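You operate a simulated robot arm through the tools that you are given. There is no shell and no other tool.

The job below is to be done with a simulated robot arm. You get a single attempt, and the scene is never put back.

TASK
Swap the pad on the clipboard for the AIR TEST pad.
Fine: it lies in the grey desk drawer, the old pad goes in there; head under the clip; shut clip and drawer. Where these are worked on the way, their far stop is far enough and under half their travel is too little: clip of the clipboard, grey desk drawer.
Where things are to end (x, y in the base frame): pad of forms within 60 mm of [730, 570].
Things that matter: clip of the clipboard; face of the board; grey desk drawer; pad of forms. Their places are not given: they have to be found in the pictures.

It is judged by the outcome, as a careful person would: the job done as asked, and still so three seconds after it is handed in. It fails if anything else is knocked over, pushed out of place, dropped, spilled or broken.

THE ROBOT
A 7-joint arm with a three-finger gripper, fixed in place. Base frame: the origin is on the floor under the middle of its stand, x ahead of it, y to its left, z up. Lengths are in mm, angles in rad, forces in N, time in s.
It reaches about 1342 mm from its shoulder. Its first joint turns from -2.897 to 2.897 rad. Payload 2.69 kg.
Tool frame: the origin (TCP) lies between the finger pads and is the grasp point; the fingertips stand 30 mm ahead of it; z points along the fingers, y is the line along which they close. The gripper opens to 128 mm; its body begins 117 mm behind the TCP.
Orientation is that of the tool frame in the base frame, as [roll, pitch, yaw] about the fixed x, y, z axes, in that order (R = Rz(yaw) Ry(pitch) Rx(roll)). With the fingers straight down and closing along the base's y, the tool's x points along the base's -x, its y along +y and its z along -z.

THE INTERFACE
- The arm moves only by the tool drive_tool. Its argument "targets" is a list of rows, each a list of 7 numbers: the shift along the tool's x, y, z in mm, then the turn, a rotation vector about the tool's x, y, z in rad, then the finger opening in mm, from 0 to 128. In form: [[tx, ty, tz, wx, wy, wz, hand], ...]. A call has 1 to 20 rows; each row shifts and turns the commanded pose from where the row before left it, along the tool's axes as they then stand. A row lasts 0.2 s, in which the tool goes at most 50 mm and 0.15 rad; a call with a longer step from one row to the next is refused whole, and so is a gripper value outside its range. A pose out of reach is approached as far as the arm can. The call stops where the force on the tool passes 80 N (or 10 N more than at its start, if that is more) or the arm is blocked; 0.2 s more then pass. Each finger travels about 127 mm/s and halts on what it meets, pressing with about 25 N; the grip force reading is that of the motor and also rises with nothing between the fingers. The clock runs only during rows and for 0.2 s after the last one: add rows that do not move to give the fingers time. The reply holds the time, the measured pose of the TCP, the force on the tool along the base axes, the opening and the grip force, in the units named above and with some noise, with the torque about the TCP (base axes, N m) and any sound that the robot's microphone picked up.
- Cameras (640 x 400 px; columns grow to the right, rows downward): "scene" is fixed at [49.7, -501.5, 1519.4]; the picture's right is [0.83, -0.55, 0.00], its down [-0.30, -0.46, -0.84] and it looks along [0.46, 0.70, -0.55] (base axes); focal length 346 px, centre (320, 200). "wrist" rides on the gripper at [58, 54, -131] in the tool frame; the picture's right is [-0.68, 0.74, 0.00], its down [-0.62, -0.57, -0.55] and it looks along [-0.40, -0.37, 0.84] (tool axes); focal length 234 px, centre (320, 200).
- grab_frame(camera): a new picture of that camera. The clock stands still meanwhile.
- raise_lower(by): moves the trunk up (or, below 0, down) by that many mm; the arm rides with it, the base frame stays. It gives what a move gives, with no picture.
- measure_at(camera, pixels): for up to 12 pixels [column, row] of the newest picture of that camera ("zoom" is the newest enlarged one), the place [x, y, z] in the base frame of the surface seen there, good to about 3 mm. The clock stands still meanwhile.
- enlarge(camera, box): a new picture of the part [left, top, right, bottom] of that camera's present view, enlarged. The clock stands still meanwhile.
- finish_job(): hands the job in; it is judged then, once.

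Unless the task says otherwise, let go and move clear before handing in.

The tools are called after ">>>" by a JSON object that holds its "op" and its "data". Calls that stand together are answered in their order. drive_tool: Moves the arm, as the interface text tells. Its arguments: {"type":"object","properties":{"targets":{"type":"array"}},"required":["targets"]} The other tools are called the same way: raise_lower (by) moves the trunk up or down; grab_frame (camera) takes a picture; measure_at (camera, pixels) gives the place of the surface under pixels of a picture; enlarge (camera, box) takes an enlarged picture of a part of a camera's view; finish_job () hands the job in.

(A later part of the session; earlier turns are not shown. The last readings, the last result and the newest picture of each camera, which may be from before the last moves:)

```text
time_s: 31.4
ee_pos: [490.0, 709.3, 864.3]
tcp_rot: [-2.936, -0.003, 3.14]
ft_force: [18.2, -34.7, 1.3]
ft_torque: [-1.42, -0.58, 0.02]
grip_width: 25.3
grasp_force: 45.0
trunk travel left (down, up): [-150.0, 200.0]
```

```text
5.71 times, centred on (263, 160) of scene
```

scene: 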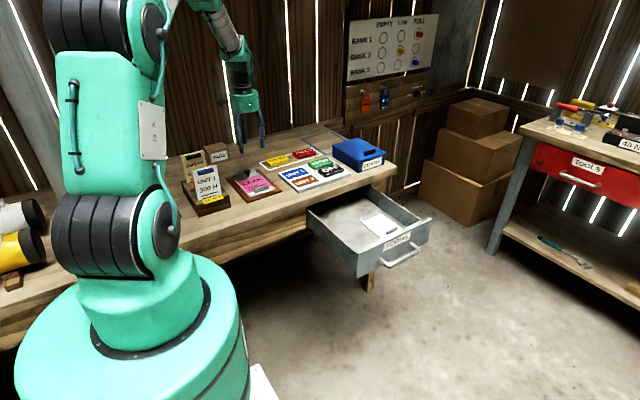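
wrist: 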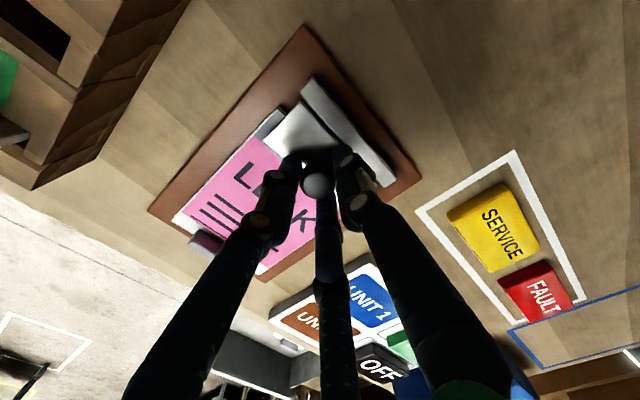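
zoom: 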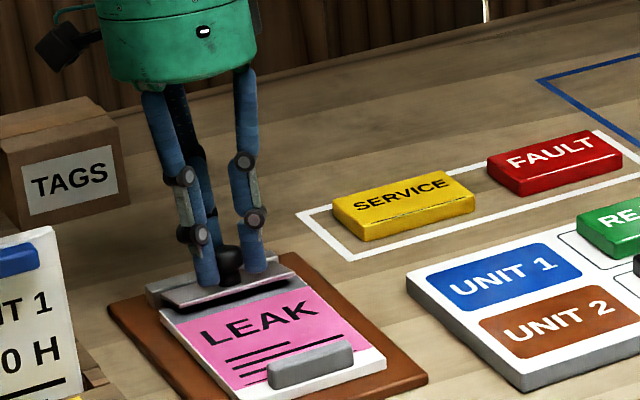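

The clip plate is lifting (front edge now off the pad at (240,290)). Continue along the arc, a little less +y.

>>> {"op": "drive_tool", "data": {"targets": [[0, 3.5, -3.2, 0.1, 0, 0, 0], [0, 3.8, -3.2, 0.1, 0, 0, 0], [0, 3.8, -3.2, 0.1, 0, 0, 0]]}}

>>> {"op": "enlarge", "data": {"camera": "scene", "box": [215, 125, 311, 195]}}

```text
time_s: 32.2
ee_pos: [489.3, 723.6, 870.3]
tcp_rot: [-2.641, -0.002, -3.141]
ft_force: [20.5, -31.5, -17.8]
ft_torque: [-1.52, -0.25, -0.02]
grip_width: 25.8
grasp_force: 45.2
trunk travel left (down, up): [-150.0, 200.0]
```

```text
5.71 times, centred on (263, 160) of scene
```

zoom: 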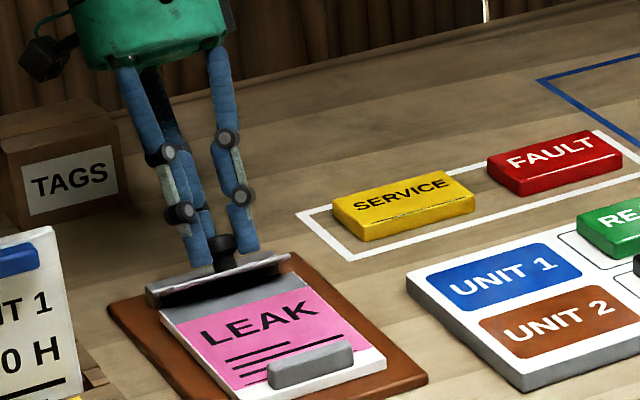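

Clip is about 0.5 rad open with moderate resistance. Continue three more steps.

>>> {"op": "drive_tool", "data": {"targets": [[0, 3.8, -2.8, 0.1, 0, 0, 0], [0, 3.8, -2.8, 0.1, 0, 0, 0], [0, 3.8, -2.8, 0.1, 0, 0, 0]]}}

>>> {"op": "enlarge", "data": {"camera": "scene", "box": [205, 105, 301, 195]}}

```text
time_s: 33.0
ee_pos: [489.4, 741.7, 871.6]
tcp_rot: [-2.346, 0.0, -3.141]
ft_force: [7.5, 2.2, -19.6]
ft_torque: [0.45, -0.71, 0.62]
grip_width: 25.6
grasp_force: 45.2
trunk travel left (down, up): [-150.0, 200.0]
```

```text
4.44 times, centred on (253, 150) of scene
```

zoom: 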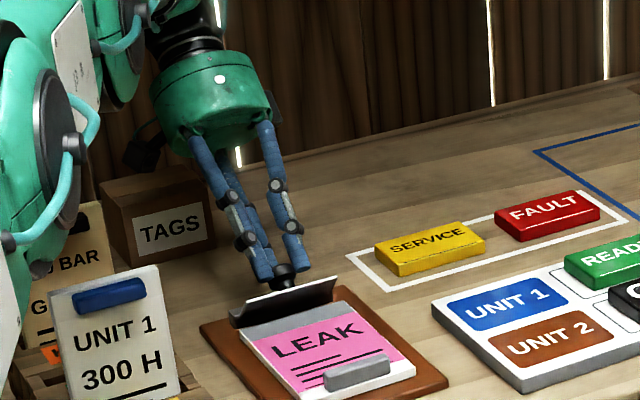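

The clip is ~46° open and the force nearly vanished. I'll check the whole scene for clearance of the arm to the card rack and the TAGS box.

>>> {"op": "grab_frame", "data": {"camera": "scene"}}

>>> {"op": "grab_frame", "data": {"camera": "wrist"}}

```text
taken
```

scene: 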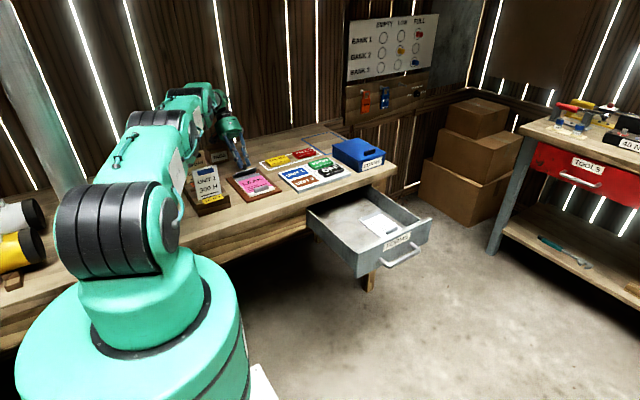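

```text
taken
```

wrist: 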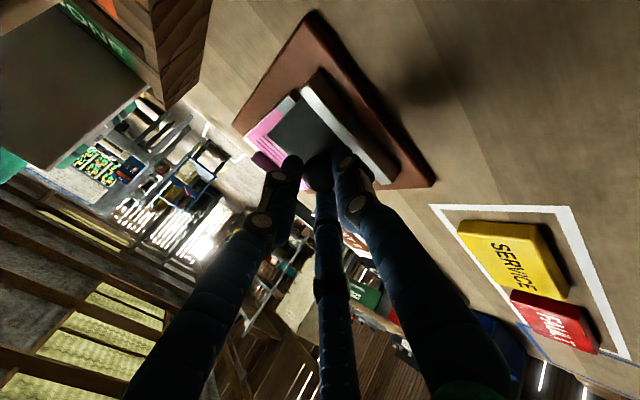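

The arm's links have come lower on the left near the card rack (pixels (170,200), (190,150)). I'll measure those links to see the clearance.

>>> {"op": "measure_at", "data": {"camera": "scene", "pixels": [[172, 205], [180, 175], [190, 150], [195, 125], [170, 140], [200, 110], [150, 160], [220, 105], [168, 235], [185, 165], [210, 95], [130, 200]]}}

>>> {"op": "enlarge", "data": {"camera": "scene", "box": [130, 70, 270, 230]}}

```text
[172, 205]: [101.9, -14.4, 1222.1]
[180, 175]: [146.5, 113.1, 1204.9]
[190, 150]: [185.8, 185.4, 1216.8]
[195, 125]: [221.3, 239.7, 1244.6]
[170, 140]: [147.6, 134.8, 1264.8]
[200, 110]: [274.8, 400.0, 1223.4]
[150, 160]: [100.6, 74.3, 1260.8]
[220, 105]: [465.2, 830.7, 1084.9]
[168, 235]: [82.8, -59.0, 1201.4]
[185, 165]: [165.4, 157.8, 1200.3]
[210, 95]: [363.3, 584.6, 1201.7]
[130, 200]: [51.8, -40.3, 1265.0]
```

```text
2.50 times, centred on (200, 150) of scene
```

zoom: 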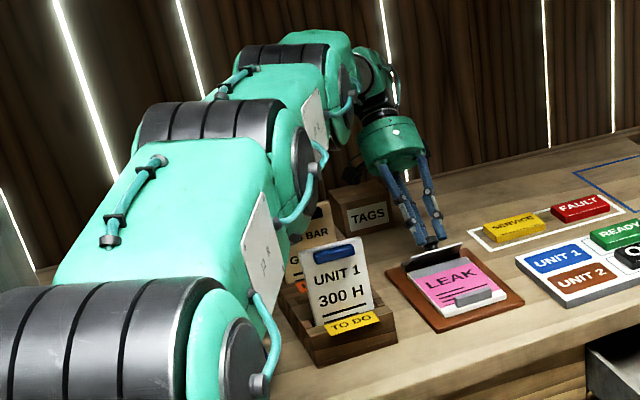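

Arm links are at z≈1200, well above the cards. I'll open the clip two more steps to about 1.0 rad, still clear of the TAGS box.

>>> {"op": "drive_tool", "data": {"targets": [[0, 4.0, -3.0, 0.1, 0, 0, 0], [0, 4.0, -3.0, 0.1, 0, 0, 0]]}}

>>> {"op": "enlarge", "data": {"camera": "scene", "box": [195, 115, 291, 195]}}

```text
time_s: 33.5
ee_pos: [472.9, 713.0, 877.1]
tcp_rot: [-2.274, 0.002, -3.14]
ft_force: [-10.0, -4.1, 26.1]
ft_torque: [-0.39, 0.29, -0.52]
grip_width: 1.8
grasp_force: 31.9
out of reach, approached as far as the arm can: row 1, 2
trunk travel left (down, up): [-150.0, 200.0]
stopped in row 2: the force on the tool passed its limit at 158 N (the readings are from after the stop); the commanded pose is now the measured one
```

```text
5.00 times, centred on (243, 155) of scene
```

zoom: 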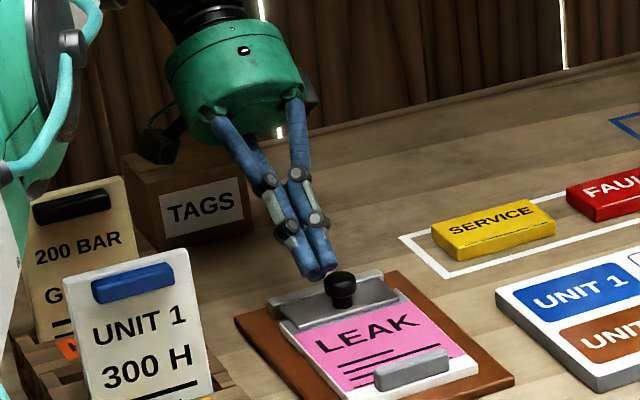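

The last steps were out of reach, the hand slipped off the knob and the clip fell shut again. I'll rise straight up from there, turn the hand upright, and check that the board and pad weren't displaced.

>>> {"op": "drive_tool", "data": {"targets": [[0, -22.9, -19.4, 0, 0, 0, 0], [0, -22.9, -19.4, 0, 0, 0, 0], [0, -22.9, -19.4, 0, 0, 0, 0], [0, 0, 0, -0.1445, 0, 0, 20], [0, 0, 0, -0.1445, 0, 0, 40], [0, 0, 0, -0.1445, 0, 0, 60], [0, 0, 0, -0.1445, 0, 0, 60], [0, 0, 0, -0.1445, 0, 0, 60], [0, 0, 0, -0.1445, 0, 0, 60]]}}

>>> {"op": "grab_frame", "data": {"camera": "scene"}}

>>> {"op": "enlarge", "data": {"camera": "scene", "box": [215, 150, 295, 200]}}

>>> {"op": "measure_at", "data": {"camera": "zoom", "pixels": [[256, 160], [180, 230], [345, 195], [320, 330], [425, 285], [285, 370], [470, 305], [95, 235], [340, 155], [530, 330], [500, 340]]}}

```text
time_s: 35.5
ee_pos: [468.3, 715.1, 966.2]
tcp_rot: [3.141, 0.004, -3.137]
ft_force: [0.1, 0.5, 0.0]
ft_torque: [-0.04, 0.01, 0.02]
grip_width: 60.1
grasp_force: 0.1
trunk travel left (down, up): [-150.0, 200.0]
```

```text
taken
```

scene: 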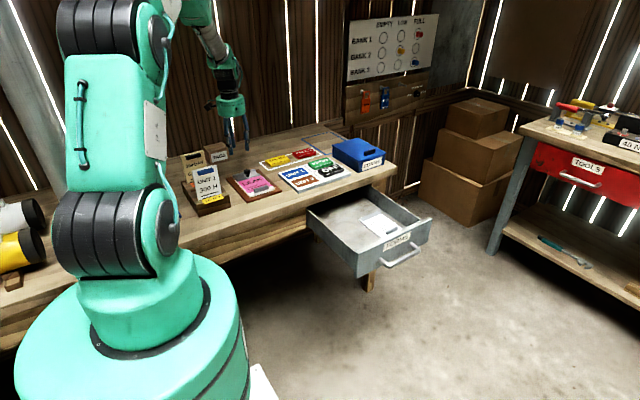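

```text
8.00 times, centred on (255, 175) of scene
```

zoom: 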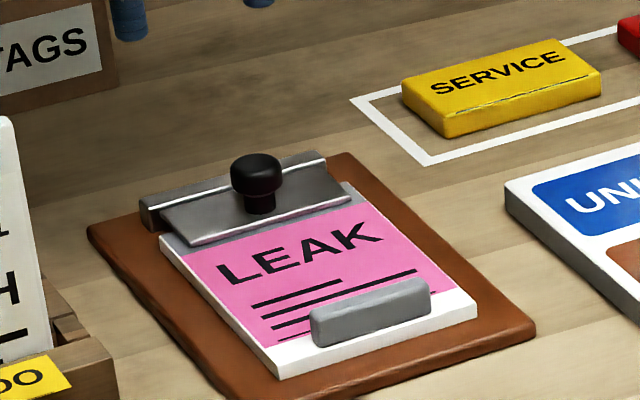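

```text
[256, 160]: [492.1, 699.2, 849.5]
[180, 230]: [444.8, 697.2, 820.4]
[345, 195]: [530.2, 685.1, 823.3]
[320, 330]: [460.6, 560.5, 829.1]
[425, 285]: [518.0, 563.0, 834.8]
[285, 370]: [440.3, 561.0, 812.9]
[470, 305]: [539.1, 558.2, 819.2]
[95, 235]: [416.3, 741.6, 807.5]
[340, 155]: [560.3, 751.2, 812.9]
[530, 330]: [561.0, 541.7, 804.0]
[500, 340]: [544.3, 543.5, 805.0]
```

The board, pad and clip are exactly where they were, clip shut. I'll regrip the knob, open it only to ~0.75 rad (which was reachable), then let go gently to see whether the clip stays open by itself.

>>> {"op": "drive_tool", "data": {"targets": [[-10.6, -6.5, 20, 0, 0, 0, 75], [-10.6, -6.5, 20, 0, 0, 0, 75], [0, 0, 26, 0, 0, 0, 75]]}}

>>> {"op": "drive_tool", "data": {"targets": [[0, 0, 20, 0, 0, 0, 75], [0, 0, 12, 0, 0, 0, 75], [0, 0, 7, 0, 0, 0, 60], [0, 0, 0, 0, 0, 0, 45]]}}

>>> {"op": "grab_frame", "data": {"camera": "wrist"}}

>>> {"op": "enlarge", "data": {"camera": "scene", "box": [215, 125, 311, 195]}}

```text
time_s: 36.2
ee_pos: [491.2, 700.6, 899.7]
tcp_rot: [-3.14, 0.003, -3.137]
ft_force: [0.1, 0.2, 0.2]
ft_torque: [-0.01, 0.02, 0.01]
grip_width: 75.0
grasp_force: 0.1
trunk travel left (down, up): [-150.0, 200.0]
```

```text
time_s: 37.2
ee_pos: [491.7, 700.7, 859.0]
tcp_rot: [-3.14, 0.003, -3.138]
ft_force: [0.1, 0.2, -0.1]
ft_torque: [-0.01, 0.0, 0.02]
grip_width: 45.0
grasp_force: 0.1
trunk travel left (down, up): [-150.0, 200.0]
```

```text
taken
```

wrist: 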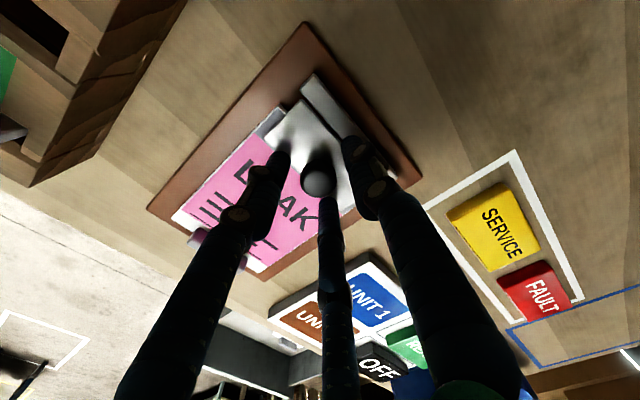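

```text
5.71 times, centred on (263, 160) of scene
```

zoom: 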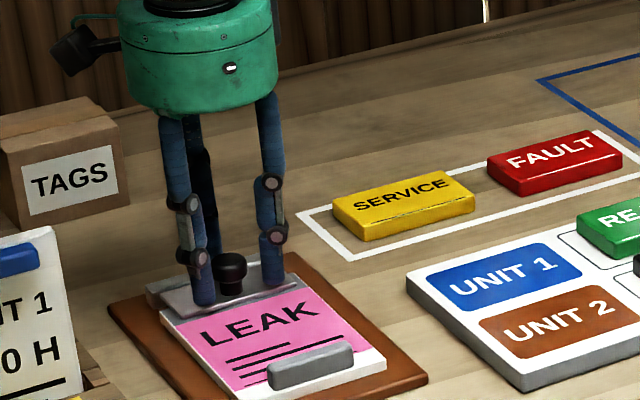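

Aligned again. Grip and follow the same arc to 0.75 rad.

>>> {"op": "drive_tool", "data": {"targets": [[1.5, 0.5, 0, 0, 0, 0, 30], [0, 0, 0, 0, 0, 0, 15], [0, 0, 0, 0, 0, 0, 0], [0, 0, 0, 0, 0, 0, 0], [0, 3.7, -3.1, 0.1, 0, 0, 0], [0, 3.9, -3.1, 0.1, 0, 0, 0], [0, 3.7, -3.1, 0.1, 0, 0, 0], [0, 3.8, -3.0, 0.1, 0, 0, 0], [0, 3.8, -3.0, 0.1, 0, 0, 0], [0, 3.8, -2.9, 0.1, 0, 0, 0], [0, 3.8, -2.8, 0.1, 0, 0, 0], [0, 1.9, -1.4, 0.05, 0, 0, 0]]}}

>>> {"op": "enlarge", "data": {"camera": "scene", "box": [205, 105, 301, 195]}}

```text
time_s: 39.9
ee_pos: [489.5, 734.7, 869.2]
tcp_rot: [-2.389, 0.001, -3.135]
ft_force: [22.2, -13.8, -39.3]
ft_torque: [-0.32, -0.59, 0.52]
grip_width: 25.8
grasp_force: 44.3
trunk travel left (down, up): [-150.0, 200.0]
```

```text
4.44 times, centred on (253, 150) of scene
```

zoom: 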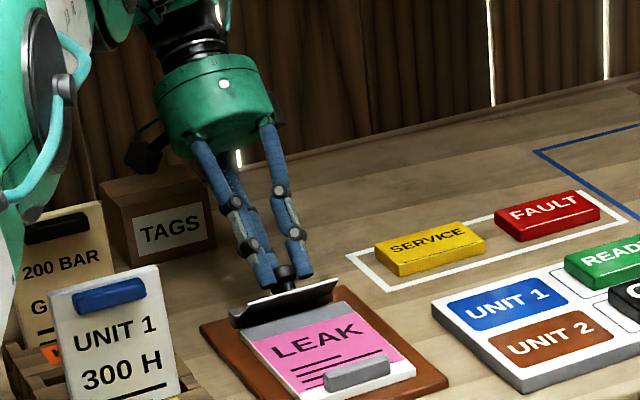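

Clip is up at ~43°. I'll loosen the fingers slightly to see if the clip stays up on its own.

>>> {"op": "drive_tool", "data": {"targets": [[0, 0, 0, 0, 0, 0, 20], [0, 0, 0, 0, 0, 0, 28], [0, 0, 0, 0, 0, 0, 34], [0, 0, 0, 0, 0, 0, 40]]}}

>>> {"op": "enlarge", "data": {"camera": "scene", "box": [215, 125, 311, 195]}}

>>> {"op": "grab_frame", "data": {"camera": "wrist"}}

```text
time_s: 40.9
ee_pos: [488.7, 735.6, 873.5]
tcp_rot: [-2.392, 0.003, -3.137]
ft_force: [-0.3, -0.2, 0.2]
ft_torque: [0.02, 0.01, 0.0]
grip_width: 39.8
grasp_force: 0.0
trunk travel left (down, up): [-150.0, 200.0]
```

```text
5.71 times, centred on (263, 160) of scene
```

zoom: 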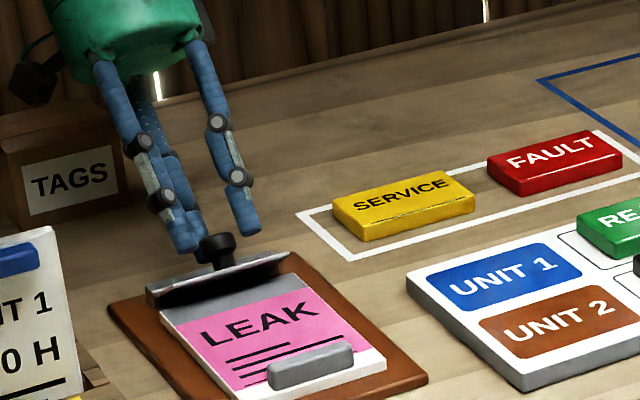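

```text
taken
```

wrist: 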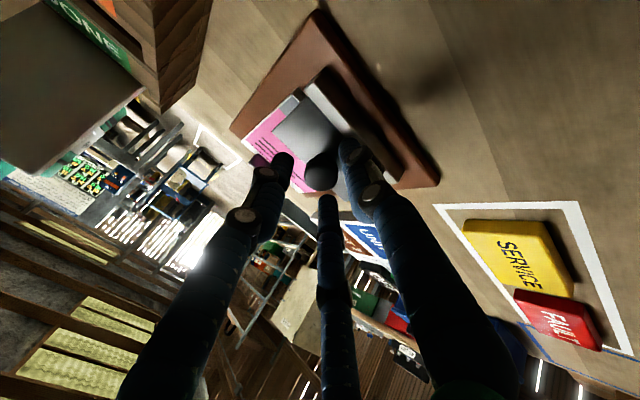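

The clip has come partly down but still seems open. I'll wait a little without moving and look again to see if it is creeping shut.

>>> {"op": "drive_tool", "data": {"targets": [[0, 0, 0, 0, 0, 0, 45], [0, 0, 0, 0, 0, 0, 45], [0, 0, 0, 0, 0, 0, 45], [0, 0, 0, 0, 0, 0, 45], [0, 0, 0, 0, 0, 0, 45]]}}

>>> {"op": "enlarge", "data": {"camera": "scene", "box": [215, 125, 311, 195]}}

>>> {"op": "measure_at", "data": {"camera": "zoom", "pixels": [[210, 240], [225, 262], [285, 255], [180, 285], [230, 270], [250, 268]]}}

```text
time_s: 42.0
ee_pos: [488.6, 734.6, 872.7]
tcp_rot: [-2.388, 0.004, -3.137]
ft_force: [0.0, -0.9, -0.2]
ft_torque: [0.01, 0.0, -0.02]
grip_width: 45.0
grasp_force: 0.1
trunk travel left (down, up): [-150.0, 200.0]
```

```text
5.71 times, centred on (263, 160) of scene
```

zoom: 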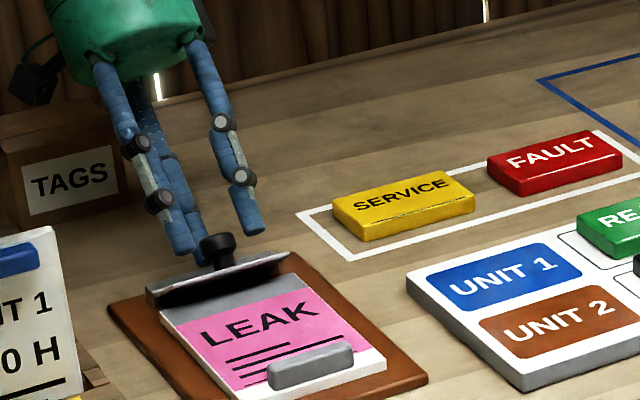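

```text
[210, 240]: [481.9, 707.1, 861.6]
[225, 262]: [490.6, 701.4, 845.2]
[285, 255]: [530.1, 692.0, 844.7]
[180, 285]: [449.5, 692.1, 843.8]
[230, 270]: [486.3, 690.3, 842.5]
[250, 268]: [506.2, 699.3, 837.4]
```

The clip is holding by itself at about 30° (front edge at y≈692, z≈844), so friction keeps it. I'll withdraw the hand along its axis and upward without touching the knob.

>>> {"op": "drive_tool", "data": {"targets": [[0, 0, -12, 0, 0, 0, 55], [0, -4, -14, 0, 0, 0, 60], [0, -8, -14, 0, 0, 0, 60], [0, -14, -16, 0, 0, 0, 60], [0, -20, -20, 0, 0, 0, 60], [0, -20, -20, 0, 0, 0, 60]]}}

>>> {"op": "enlarge", "data": {"camera": "scene", "box": [215, 125, 311, 195]}}

```text
time_s: 43.5
ee_pos: [487.5, 751.5, 988.1]
tcp_rot: [-2.389, 0.002, -3.137]
ft_force: [0.2, -0.2, -0.1]
ft_torque: [0.0, 0.01, 0.02]
grip_width: 60.2
grasp_force: 0.0
trunk travel left (down, up): [-150.0, 200.0]
```

```text
5.71 times, centred on (263, 160) of scene
```

zoom: 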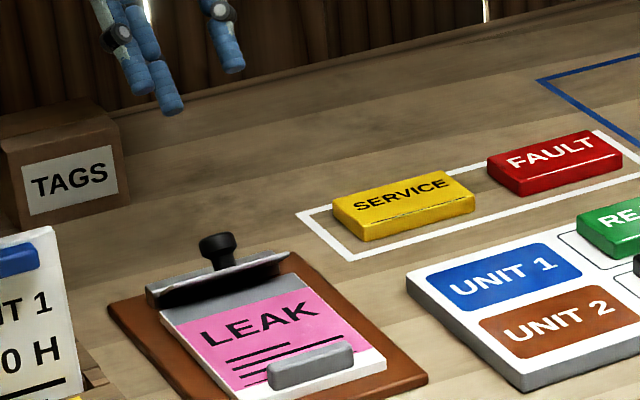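

The clip stays open on its own at ~30°, so I can ratchet it: regrip the tilted knob with a more upright hand and turn it farther. First I'll bring the hand nearly upright above the knob and measure.

>>> {"op": "drive_tool", "data": {"targets": [[0, 0, 0, -0.15, 0, 0, 80], [0, 0, 0, -0.15, 0, 0, 80], [0, 0, 0, -0.15, 0, 0, 80], [0, 0, 0, -0.15, 0, 0, 80]]}}

>>> {"op": "grab_frame", "data": {"camera": "wrist"}}

>>> {"op": "enlarge", "data": {"camera": "scene", "box": [225, 150, 289, 190]}}

>>> {"op": "measure_at", "data": {"camera": "zoom", "pixels": [[180, 140], [170, 125], [205, 120], [190, 170], [80, 200], [240, 165], [100, 215], [290, 165], [50, 215], [70, 205], [150, 195], [230, 185]]}}

```text
time_s: 44.5
ee_pos: [487.5, 752.3, 987.5]
tcp_rot: [-2.991, 0.004, -3.136]
ft_force: [-0.7, -0.1, 0.5]
ft_torque: [-0.05, 0.01, -0.02]
grip_width: 80.1
grasp_force: 0.1
trunk travel left (down, up): [-150.0, 200.0]
```

```text
taken
```

wrist: 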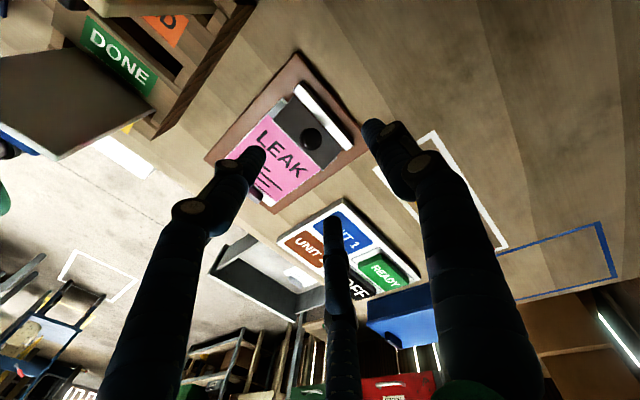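

```text
10.00 times, centred on (257, 170) of scene
```

zoom: 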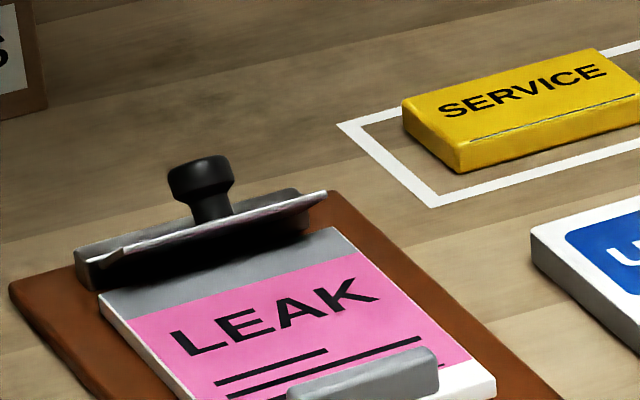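

```text
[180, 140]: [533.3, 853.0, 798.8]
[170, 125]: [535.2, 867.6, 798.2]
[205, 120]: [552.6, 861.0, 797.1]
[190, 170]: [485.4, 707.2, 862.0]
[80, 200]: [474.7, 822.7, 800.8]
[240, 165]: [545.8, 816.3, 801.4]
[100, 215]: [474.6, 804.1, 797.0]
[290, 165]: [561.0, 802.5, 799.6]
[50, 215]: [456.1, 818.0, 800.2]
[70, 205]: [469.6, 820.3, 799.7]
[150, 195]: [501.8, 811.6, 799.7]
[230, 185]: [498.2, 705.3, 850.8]
```

I'll measure the knob and plate at the right pixels of this zoom.

>>> {"op": "measure_at", "data": {"camera": "zoom", "pixels": [[202, 160], [222, 162], [182, 168], [202, 180], [210, 208], [225, 178], [110, 252], [322, 196], [215, 224], [200, 300], [120, 290], [250, 240]]}}

>>> {"op": "measure_at", "data": {"camera": "wrist", "pixels": [[312, 138], [306, 132], [318, 146], [285, 110], [327, 165], [318, 95], [330, 105], [300, 90]]}}

```text
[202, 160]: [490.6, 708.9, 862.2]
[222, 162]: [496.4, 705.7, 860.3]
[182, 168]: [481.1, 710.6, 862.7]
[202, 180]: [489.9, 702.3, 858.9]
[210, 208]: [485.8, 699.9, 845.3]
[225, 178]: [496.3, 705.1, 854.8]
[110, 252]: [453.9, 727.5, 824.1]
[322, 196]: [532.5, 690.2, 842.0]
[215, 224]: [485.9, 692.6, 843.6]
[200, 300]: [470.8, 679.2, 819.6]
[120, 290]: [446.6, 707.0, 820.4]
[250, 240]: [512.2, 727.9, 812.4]
```

```text
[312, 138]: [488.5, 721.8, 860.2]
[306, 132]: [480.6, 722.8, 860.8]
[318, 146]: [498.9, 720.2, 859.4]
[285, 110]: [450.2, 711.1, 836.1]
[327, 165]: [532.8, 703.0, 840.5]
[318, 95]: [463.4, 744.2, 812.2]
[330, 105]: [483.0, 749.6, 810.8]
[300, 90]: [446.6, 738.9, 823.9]
```

Knob cap centre is now about (489.5, 713, 854), clip open ≈24°. I'll come down on it with the hand tilted 0.15 rad, tips staying above the plate edge (z≈843).

>>> {"op": "drive_tool", "data": {"targets": [[-0.7, -7.6, 30.6, 0, 0, 0, 75], [-0.7, -7.6, 30.6, 0, 0, 0, 75], [-0.6, -7.7, 30.7, 0, 0, 0, 75]]}}

>>> {"op": "grab_frame", "data": {"camera": "wrist"}}

>>> {"op": "enlarge", "data": {"camera": "scene", "box": [215, 125, 311, 195]}}

```text
time_s: 45.2
ee_pos: [490.9, 715.6, 900.8]
tcp_rot: [-2.989, 0.004, -3.137]
ft_force: [-0.2, 1.0, 0.1]
ft_torque: [0.02, 0.0, -0.01]
grip_width: 74.8
grasp_force: 0.0
trunk travel left (down, up): [-150.0, 200.0]
```

```text
taken
```

wrist: 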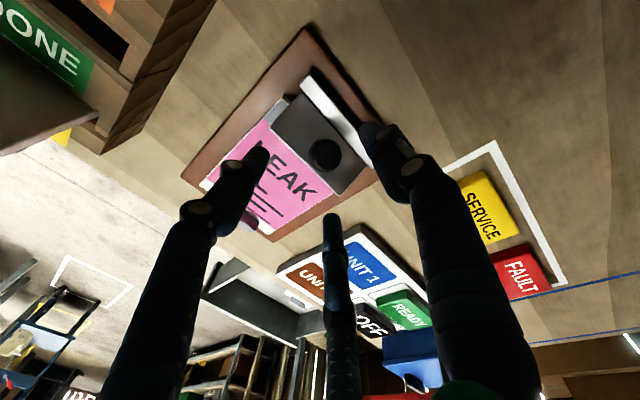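

```text
5.71 times, centred on (263, 160) of scene
```

zoom: 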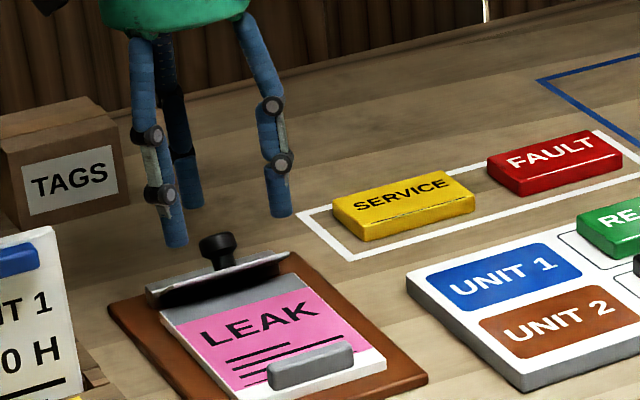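

Positioned over the tilted knob. Descend 26 mm and close partly, then check.

>>> {"op": "drive_tool", "data": {"targets": [[0.7, 2, 13, 0, 0, 0, 70], [0.5, 2, 13, 0, 0, 0, 60], [0, 0, 0, 0, 0, 0, 45], [0, 0, 0, 0, 0, 0, 38]]}}

>>> {"op": "enlarge", "data": {"camera": "scene", "box": [215, 125, 311, 195]}}

>>> {"op": "enlarge", "data": {"camera": "wrist", "box": [220, 80, 420, 230]}}

```text
time_s: 46.2
ee_pos: [489.4, 715.2, 873.8]
tcp_rot: [-2.99, 0.003, -3.136]
ft_force: [0.3, -0.2, 0.6]
ft_torque: [-0.03, -0.01, 0.0]
grip_width: 38.1
grasp_force: 0.1
trunk travel left (down, up): [-150.0, 200.0]
```

```text
5.71 times, centred on (263, 160) of scene
```

zoom: 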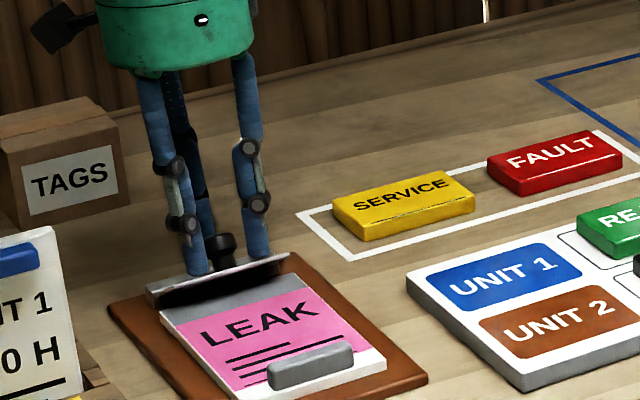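

```text
2.67 times, centred on (320, 155) of wrist
```

zoom: 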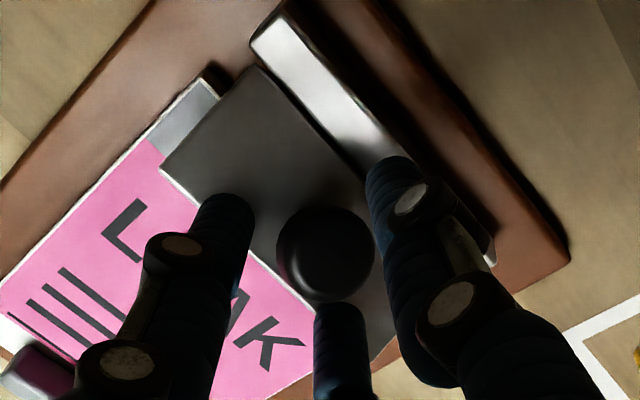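

The knob is centred between the three fingertips. Close and rotate the clip further along the arc (5 steps).

>>> {"op": "drive_tool", "data": {"targets": [[0, 0, 0, 0, 0, 0, 25], [0, 0, 0, 0, 0, 0, 10], [0, 0, 0, 0, 0, 0, 0], [0, 0, 0, 0, 0, 0, 0], [0, 5.2, -2.4, 0.1, 0, 0, 0], [0, 5.2, -2.4, 0.1, 0, 0, 0], [0, 5.2, -2.4, 0.1, 0, 0, 0]]}}

>>> {"op": "enlarge", "data": {"camera": "scene", "box": [215, 125, 311, 195]}}

```text
time_s: 47.9
ee_pos: [489.9, 732.8, 874.4]
tcp_rot: [-2.685, 0.002, -3.136]
ft_force: [1.9, 2.0, -22.6]
ft_torque: [0.28, -0.52, 0.21]
grip_width: 27.4
grasp_force: 45.7
trunk travel left (down, up): [-150.0, 200.0]
```

```text
5.71 times, centred on (263, 160) of scene
```

zoom: 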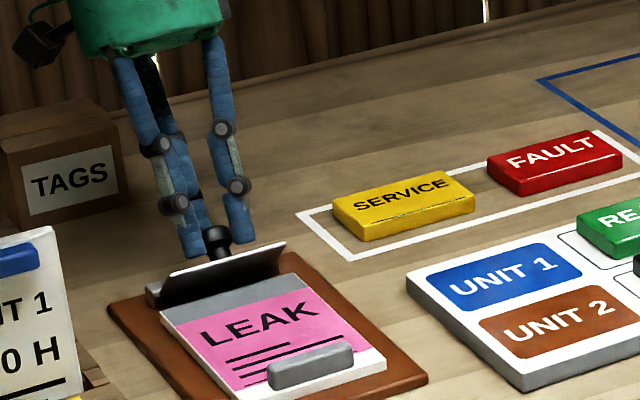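

The clip is now opening farther (plate steeper at (225,270)) with low load. Continue three more steps.

>>> {"op": "drive_tool", "data": {"targets": [[0, 5.2, -2.4, 0.1, 0, 0, 0], [0, 5.2, -2.4, 0.1, 0, 0, 0], [0, 2.6, -1.2, 0.05, 0, 0, 0]]}}

>>> {"op": "enlarge", "data": {"camera": "scene", "box": [215, 125, 311, 195]}}

```text
time_s: 48.6
ee_pos: [491.4, 746.2, 873.3]
tcp_rot: [-2.435, 0.001, -3.137]
ft_force: [2.5, -12.1, -32.8]
ft_torque: [0.06, -0.1, 0.08]
grip_width: 27.0
grasp_force: 45.0
trunk travel left (down, up): [-150.0, 200.0]
```

```text
5.71 times, centred on (263, 160) of scene
```

zoom: 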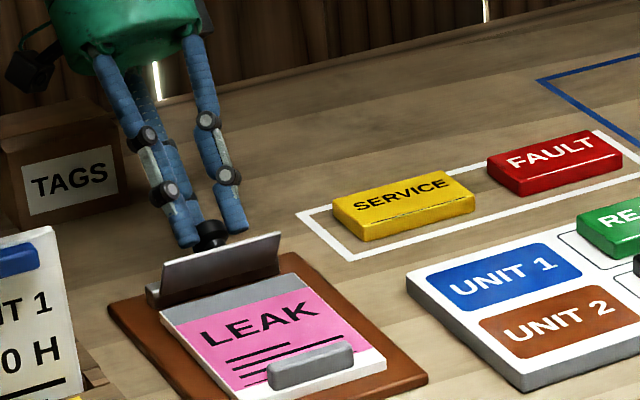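

The clip plate now stands at roughly 55–60°. I'll measure its edge, then release gently and withdraw along the finger axis.

>>> {"op": "measure_at", "data": {"camera": "zoom", "pixels": [[225, 248], [272, 238], [175, 263], [220, 280], [205, 245], [270, 265]]}}

>>> {"op": "drive_tool", "data": {"targets": [[0, 0, 0, 0, 0, 0, 20], [0, 0, 0, 0, 0, 0, 28], [0, 0, 0, 0, 0, 0, 36], [0, 0, 0, 0, 0, 0, 44], [0, 0, -12, 0, 0, 0, 52]]}}

>>> {"op": "enlarge", "data": {"camera": "scene", "box": [215, 125, 311, 195]}}

```text
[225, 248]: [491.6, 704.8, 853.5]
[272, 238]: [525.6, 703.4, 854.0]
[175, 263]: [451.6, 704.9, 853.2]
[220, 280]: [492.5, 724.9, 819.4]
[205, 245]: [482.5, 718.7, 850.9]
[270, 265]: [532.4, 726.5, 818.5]
```

```text
time_s: 49.9
ee_pos: [490.1, 754.8, 885.5]
tcp_rot: [-2.44, 0.004, -3.136]
ft_force: [-0.1, 0.2, 0.3]
ft_torque: [0.02, -0.01, -0.01]
grip_width: 52.1
grasp_force: 0.1
trunk travel left (down, up): [-150.0, 200.0]
```

```text
5.71 times, centred on (263, 160) of scene
```

zoom: 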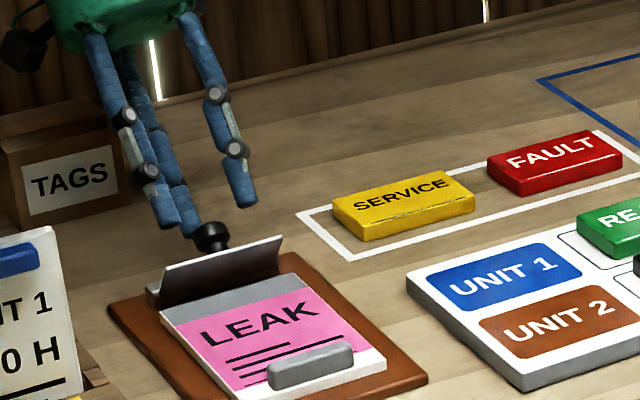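

The clip holds at ~44° by itself. Now I'll retreat, bring the hand upright in front of the plate with fingers closed, and push the plate's edge toward +y to its far stop.

>>> {"op": "drive_tool", "data": {"targets": [[0, -4, -14, 0, 0, 0, 60], [0, -8, -14, 0, 0, 0, 60], [0, -14, -16, 0, 0, 0, 60], [0, -20, -20, 0, 0, 0, 60], [0, 0, 0, -0.14, 0, 0, 50], [0, 0, 0, -0.14, 0, 0, 40], [0, 0, 0, -0.14, 0, 0, 30], [0, 0, 0, -0.14, 0, 0, 20], [0, 0, 0, -0.14, 0, 0, 10]]}}

>>> {"op": "enlarge", "data": {"camera": "scene", "box": [205, 105, 301, 195]}}

```text
time_s: 51.9
ee_pos: [490.1, 761.1, 963.9]
tcp_rot: [-3.141, 0.006, -3.136]
ft_force: [0.3, -0.1, 0.1]
ft_torque: [-0.04, 0.01, 0.01]
grip_width: 10.1
grasp_force: 0.1
trunk travel left (down, up): [-150.0, 200.0]
```

```text
4.44 times, centred on (253, 150) of scene
```

zoom: 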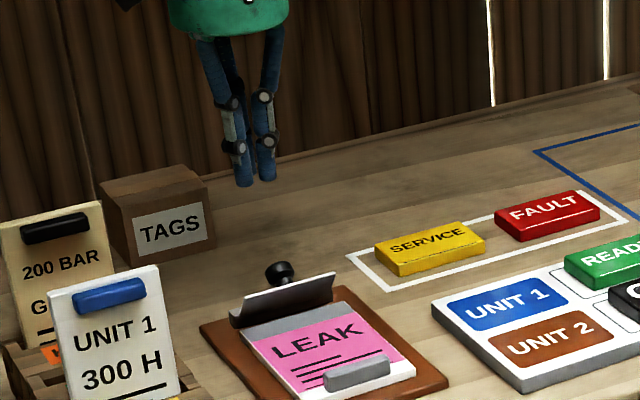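

Hand upright, fingers nearly closed, clip still open. Move to y≈662 and descend in front of the plate.

>>> {"op": "drive_tool", "data": {"targets": [[0, -33, 0, 0, 0, 0, 10], [0, -33, 0, 0, 0, 0, 10], [0, -33, 0, 0, 0, 0, 10], [0, 0, 31, 0, 0, 0, 10], [0, 0, 31, 0, 0, 0, 10], [0, 0, 28, 0, 0, 0, 10]]}}

>>> {"op": "enlarge", "data": {"camera": "scene", "box": [215, 125, 311, 195]}}

>>> {"op": "grab_frame", "data": {"camera": "wrist"}}

```text
time_s: 53.2
ee_pos: [489.9, 660.5, 872.5]
tcp_rot: [-3.141, 0.005, -3.137]
ft_force: [0.2, 0.7, 0.3]
ft_torque: [-0.04, 0.0, 0.02]
grip_width: 10.2
grasp_force: 0.0
trunk travel left (down, up): [-150.0, 200.0]
```

```text
5.71 times, centred on (263, 160) of scene
```

zoom: 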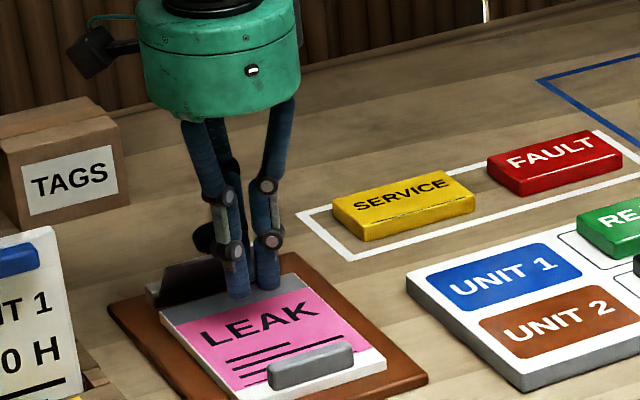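

```text
taken
```

wrist: 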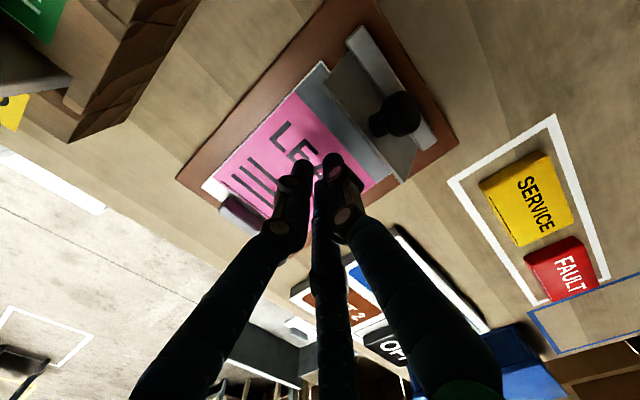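

The closed fingers stand just in front of the raised plate. I'll push toward +y in steps and watch the force.

>>> {"op": "drive_tool", "data": {"targets": [[0, 10, 0, 0, 0, 0, 10], [0, 10, 0, 0, 0, 0, 10], [0, 8, 0, 0, 0, 0, 10], [0, 8, 0, 0, 0, 0, 10]]}}

>>> {"op": "enlarge", "data": {"camera": "scene", "box": [215, 125, 311, 195]}}

```text
time_s: 54.2
ee_pos: [491.4, 696.7, 874.2]
tcp_rot: [-3.139, 0.004, -3.136]
ft_force: [-0.3, -0.3, 0.3]
ft_torque: [-0.01, -0.01, 0.01]
grip_width: 9.9
grasp_force: 0.1
trunk travel left (down, up): [-150.0, 200.0]
```

```text
5.71 times, centred on (263, 160) of scene
```

zoom: 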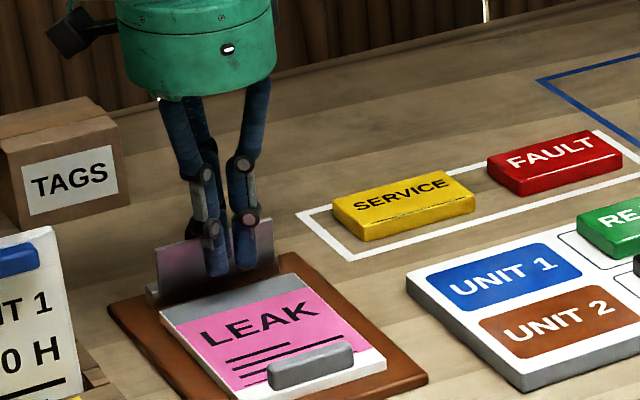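

The plate is being pushed up (now steep, top edge at (215,240)) with no load. Continue pushing.

>>> {"op": "drive_tool", "data": {"targets": [[0, 7, 0, 0, 0, 0, 10], [0, 7, 0, 0, 0, 0, 10], [0, 6, 0, 0, 0, 0, 10]]}}

>>> {"op": "enlarge", "data": {"camera": "scene", "box": [215, 125, 311, 195]}}

```text
time_s: 55.0
ee_pos: [490.0, 715.9, 873.4]
tcp_rot: [-3.139, 0.004, -3.135]
ft_force: [2.7, -10.8, 2.7]
ft_torque: [-0.24, 0.0, -0.06]
grip_width: 13.0
grasp_force: 0.9
trunk travel left (down, up): [-150.0, 200.0]
```

```text
5.71 times, centred on (263, 160) of scene
```

zoom: 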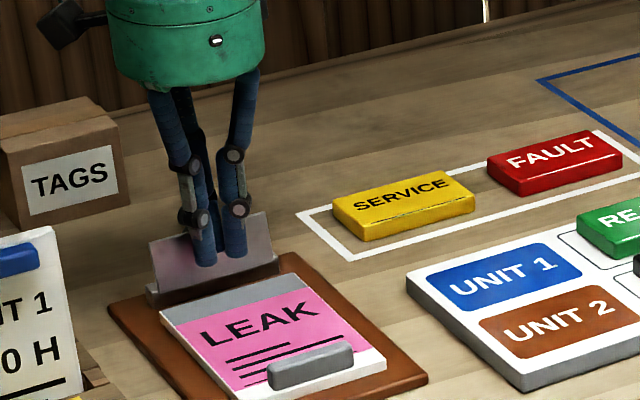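

The plate is nearly vertical and there's now ~11 N resistance. A few more mm to see if this is the stop.

>>> {"op": "drive_tool", "data": {"targets": [[0, 4, 0, 0, 0, 0, 10], [0, 3, 0, 0, 0, 0, 10]]}}

>>> {"op": "enlarge", "data": {"camera": "scene", "box": [215, 125, 311, 195]}}

>>> {"op": "measure_at", "data": {"camera": "zoom", "pixels": [[170, 248], [262, 216], [160, 285], [265, 250], [170, 265], [260, 235]]}}

```text
time_s: 55.6
ee_pos: [489.6, 719.2, 873.4]
tcp_rot: [-3.134, 0.0, -3.136]
ft_force: [9.1, -54.0, 11.7]
ft_torque: [-0.72, 0.08, -0.16]
grip_width: 16.0
grasp_force: 2.2
trunk travel left (down, up): [-150.0, 200.0]
```

```text
5.71 times, centred on (263, 160) of scene
```

zoom: 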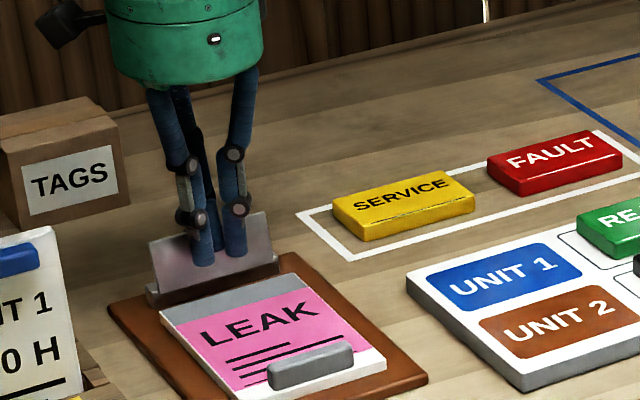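

```text
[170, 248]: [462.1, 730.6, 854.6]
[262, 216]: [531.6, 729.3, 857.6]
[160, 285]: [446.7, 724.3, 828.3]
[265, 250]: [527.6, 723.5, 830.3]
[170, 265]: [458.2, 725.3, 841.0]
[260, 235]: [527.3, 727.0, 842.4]
```

That's the far stop (−54 N), the plate stands slightly past vertical. I'll back off toward −y and rise, then check it stays.

>>> {"op": "drive_tool", "data": {"targets": [[0, -6, 0, 0, 0, 0, 10], [0, -15, 0, 0, 0, 0, 10], [0, -30, 0, 0, 0, 0, 10], [0, -40, -10, 0, 0, 0, 20], [0, -30, -20, 0, 0, 0, 50], [0, -20, -20, 0, 0, 0, 60]]}}

>>> {"op": "enlarge", "data": {"camera": "scene", "box": [215, 125, 311, 195]}}

>>> {"op": "enlarge", "data": {"camera": "wrist", "box": [200, 0, 480, 200]}}

```text
time_s: 57.0
ee_pos: [490.5, 584.2, 925.0]
tcp_rot: [-3.139, 0.002, -3.137]
ft_force: [-0.2, 0.4, 0.7]
ft_torque: [-0.05, -0.01, 0.02]
grip_width: 59.9
grasp_force: 0.0
trunk travel left (down, up): [-150.0, 200.0]
```

```text
5.71 times, centred on (263, 160) of scene
```

zoom: 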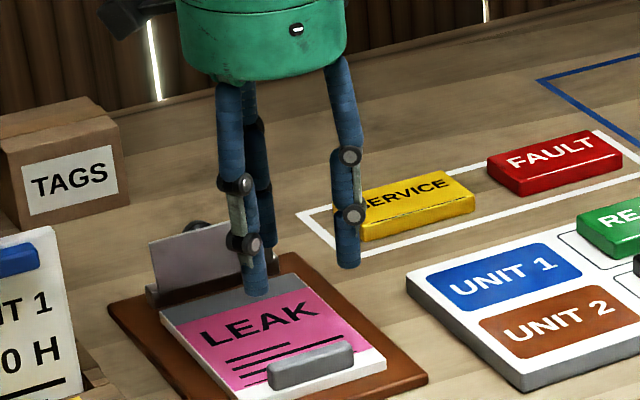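

```text
2.00 times, centred on (340, 100) of wrist
```

zoom: 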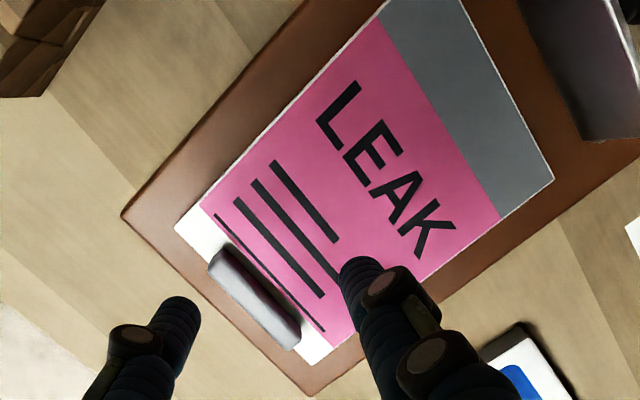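

The clip stays open near vertical. Now I'll measure the pad's corners and tab in this zoomed wrist view for gripping.

>>> {"op": "measure_at", "data": {"camera": "zoom", "pixels": [[218, 262], [288, 340], [232, 255], [298, 328], [255, 295], [548, 178], [462, 8], [180, 225], [308, 365], [500, 90], [270, 290], [240, 300]]}}

```text
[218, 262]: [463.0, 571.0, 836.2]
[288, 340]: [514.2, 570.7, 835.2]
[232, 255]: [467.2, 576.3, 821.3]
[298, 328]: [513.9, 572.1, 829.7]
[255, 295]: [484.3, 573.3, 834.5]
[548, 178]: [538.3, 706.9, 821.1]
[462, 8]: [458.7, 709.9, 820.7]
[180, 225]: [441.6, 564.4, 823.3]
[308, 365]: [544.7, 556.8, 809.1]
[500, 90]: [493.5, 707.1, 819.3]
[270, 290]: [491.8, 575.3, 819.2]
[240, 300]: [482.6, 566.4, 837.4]
```

Tab spans x 459–517, y 562–575, top z≈837. The grip centre lies ~4.5 mm to tool +y of the TCP, so I aim for TCP y≈564; descend toward it with opening 60.

>>> {"op": "drive_tool", "data": {"targets": [[1.2, -10, 20, 0, 0, 0, 60], [1.3, -10.2, 20, 0, 0, 0, 60], [0, 0, 15, 0, 0, 0, 60], [0, 0, 10, 0, 0, 0, 55], [0, 0, 5, 0, 0, 0, 50]]}}

>>> {"op": "enlarge", "data": {"camera": "scene", "box": [215, 125, 311, 195]}}

>>> {"op": "enlarge", "data": {"camera": "wrist", "box": [220, 80, 420, 230]}}

```text
time_s: 58.2
ee_pos: [488.8, 564.2, 854.4]
tcp_rot: [-3.139, 0.003, -3.137]
ft_force: [0.0, 0.5, 0.4]
ft_torque: [-0.02, -0.03, 0.03]
grip_width: 50.1
grasp_force: 0.1
trunk travel left (down, up): [-150.0, 200.0]
```

```text
5.71 times, centred on (263, 160) of scene
```

zoom: 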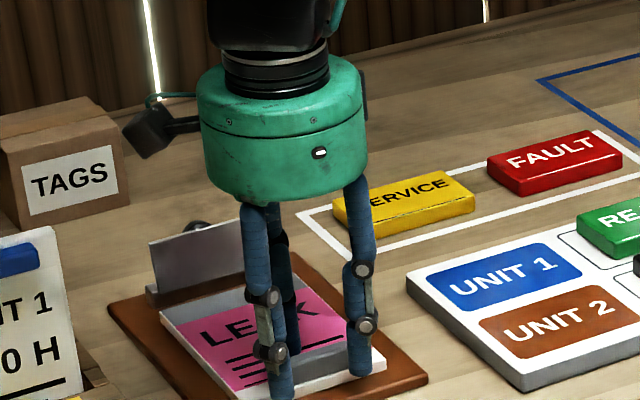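

```text
2.67 times, centred on (320, 155) of wrist
```

zoom: 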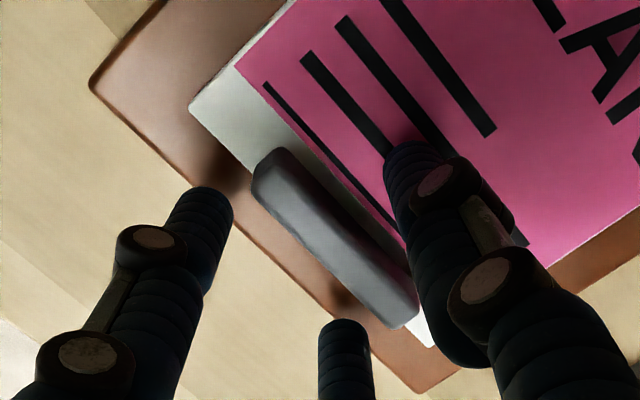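

The tab lies between the fingers, no contact forces. Close on it.

>>> {"op": "drive_tool", "data": {"targets": [[0, 0, 0, 0, 0, 0, 40], [0, 0, 0, 0, 0, 0, 32], [0, 0, 0, 0, 0, 0, 26], [0, 0, 0, 0, 0, 0, 18], [0, 0, 0, 0, 0, 0, 8]]}}

>>> {"op": "enlarge", "data": {"camera": "wrist", "box": [220, 80, 420, 230]}}

```text
time_s: 59.5
ee_pos: [487.7, 562.4, 855.5]
tcp_rot: [-3.14, 0.004, -3.138]
ft_force: [-0.4, 0.4, -1.0]
ft_torque: [0.05, -0.04, -0.02]
grip_width: 20.2
grasp_force: 24.9
trunk travel left (down, up): [-150.0, 200.0]
```

```text
2.67 times, centred on (320, 155) of wrist
```

zoom: 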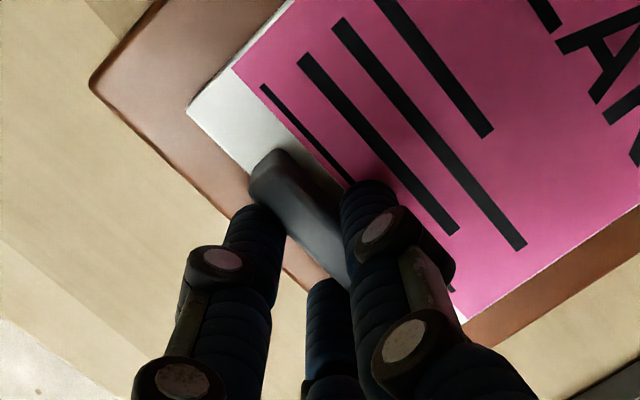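

Tab is gripped (opening 20, 25 N). I'll tighten, lift slightly and slide the pad toward −y, then lift it.

>>> {"op": "drive_tool", "data": {"targets": [[0, 0, 0, 0, 0, 0, 0], [0, 0, 0, 0, 0, 0, 0], [0, 0, -3, 0, 0, 0, 0], [0, -8, -2, 0, 0, 0, 0], [0, -12, -2, 0, 0, 0, 0], [0, -15, -4, 0, 0, 0, 0]]}}

>>> {"op": "enlarge", "data": {"camera": "scene", "box": [205, 115, 317, 205]}}

>>> {"op": "grab_frame", "data": {"camera": "wrist"}}

```text
time_s: 60.9
ee_pos: [488.4, 528.5, 865.2]
tcp_rot: [-3.139, 0.004, -3.137]
ft_force: [-0.7, 0.2, -1.6]
ft_torque: [-0.08, -0.03, 0.03]
grip_width: 20.0
grasp_force: 25.0
trunk travel left (down, up): [-150.0, 200.0]
```

```text
4.44 times, centred on (261, 160) of scene
```

zoom: 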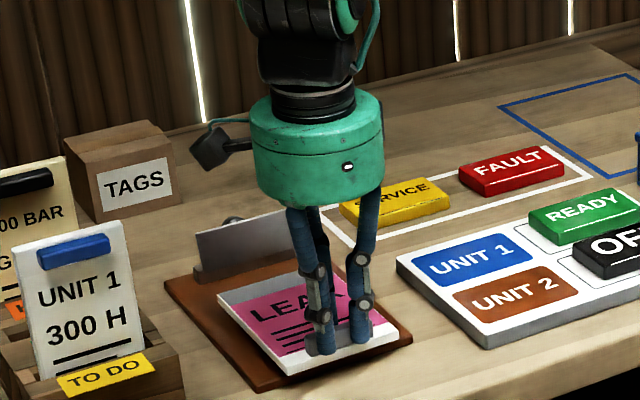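

```text
taken
```

wrist: 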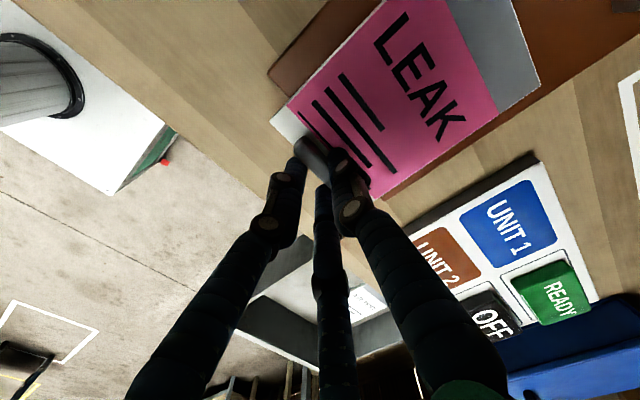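

The pad moves with the hand. Lift it clear, up to z≈950.

>>> {"op": "drive_tool", "data": {"targets": [[0, -5, -15, 0, 0, 0, 0], [0, 0, -20, 0, 0, 0, 0], [0, 0, -25, 0, 0, 0, 0], [0, 0, -25, 0, 0, 0, 0]]}}

>>> {"op": "grab_frame", "data": {"camera": "scene"}}

>>> {"op": "grab_frame", "data": {"camera": "wrist"}}

```text
time_s: 61.9
ee_pos: [486.8, 525.1, 949.6]
tcp_rot: [-3.138, 0.004, -3.136]
ft_force: [0.4, -0.3, -0.6]
ft_torque: [0.0, 0.0, -0.02]
grip_width: 2.4
grasp_force: 24.9
trunk travel left (down, up): [-150.0, 200.0]
```

```text
taken
```

scene: 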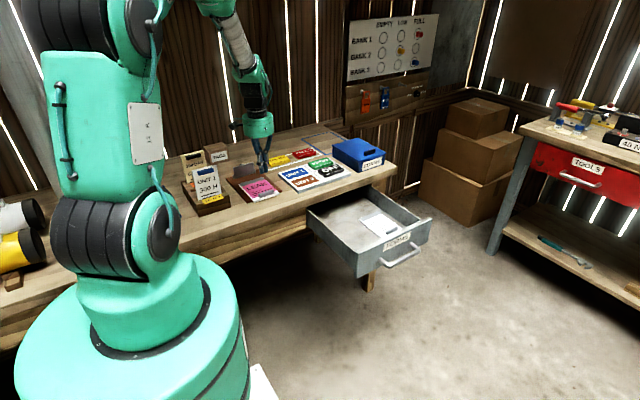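

```text
taken
```

wrist: 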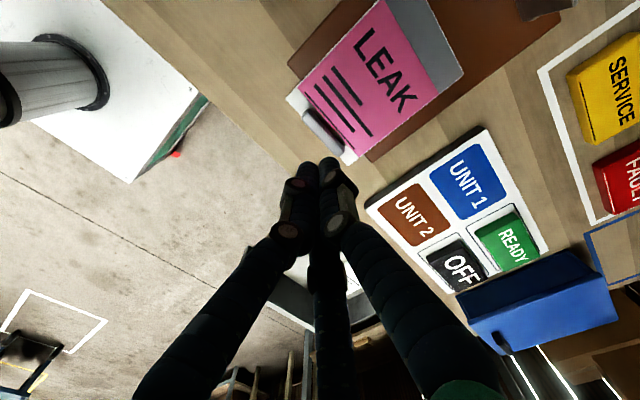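

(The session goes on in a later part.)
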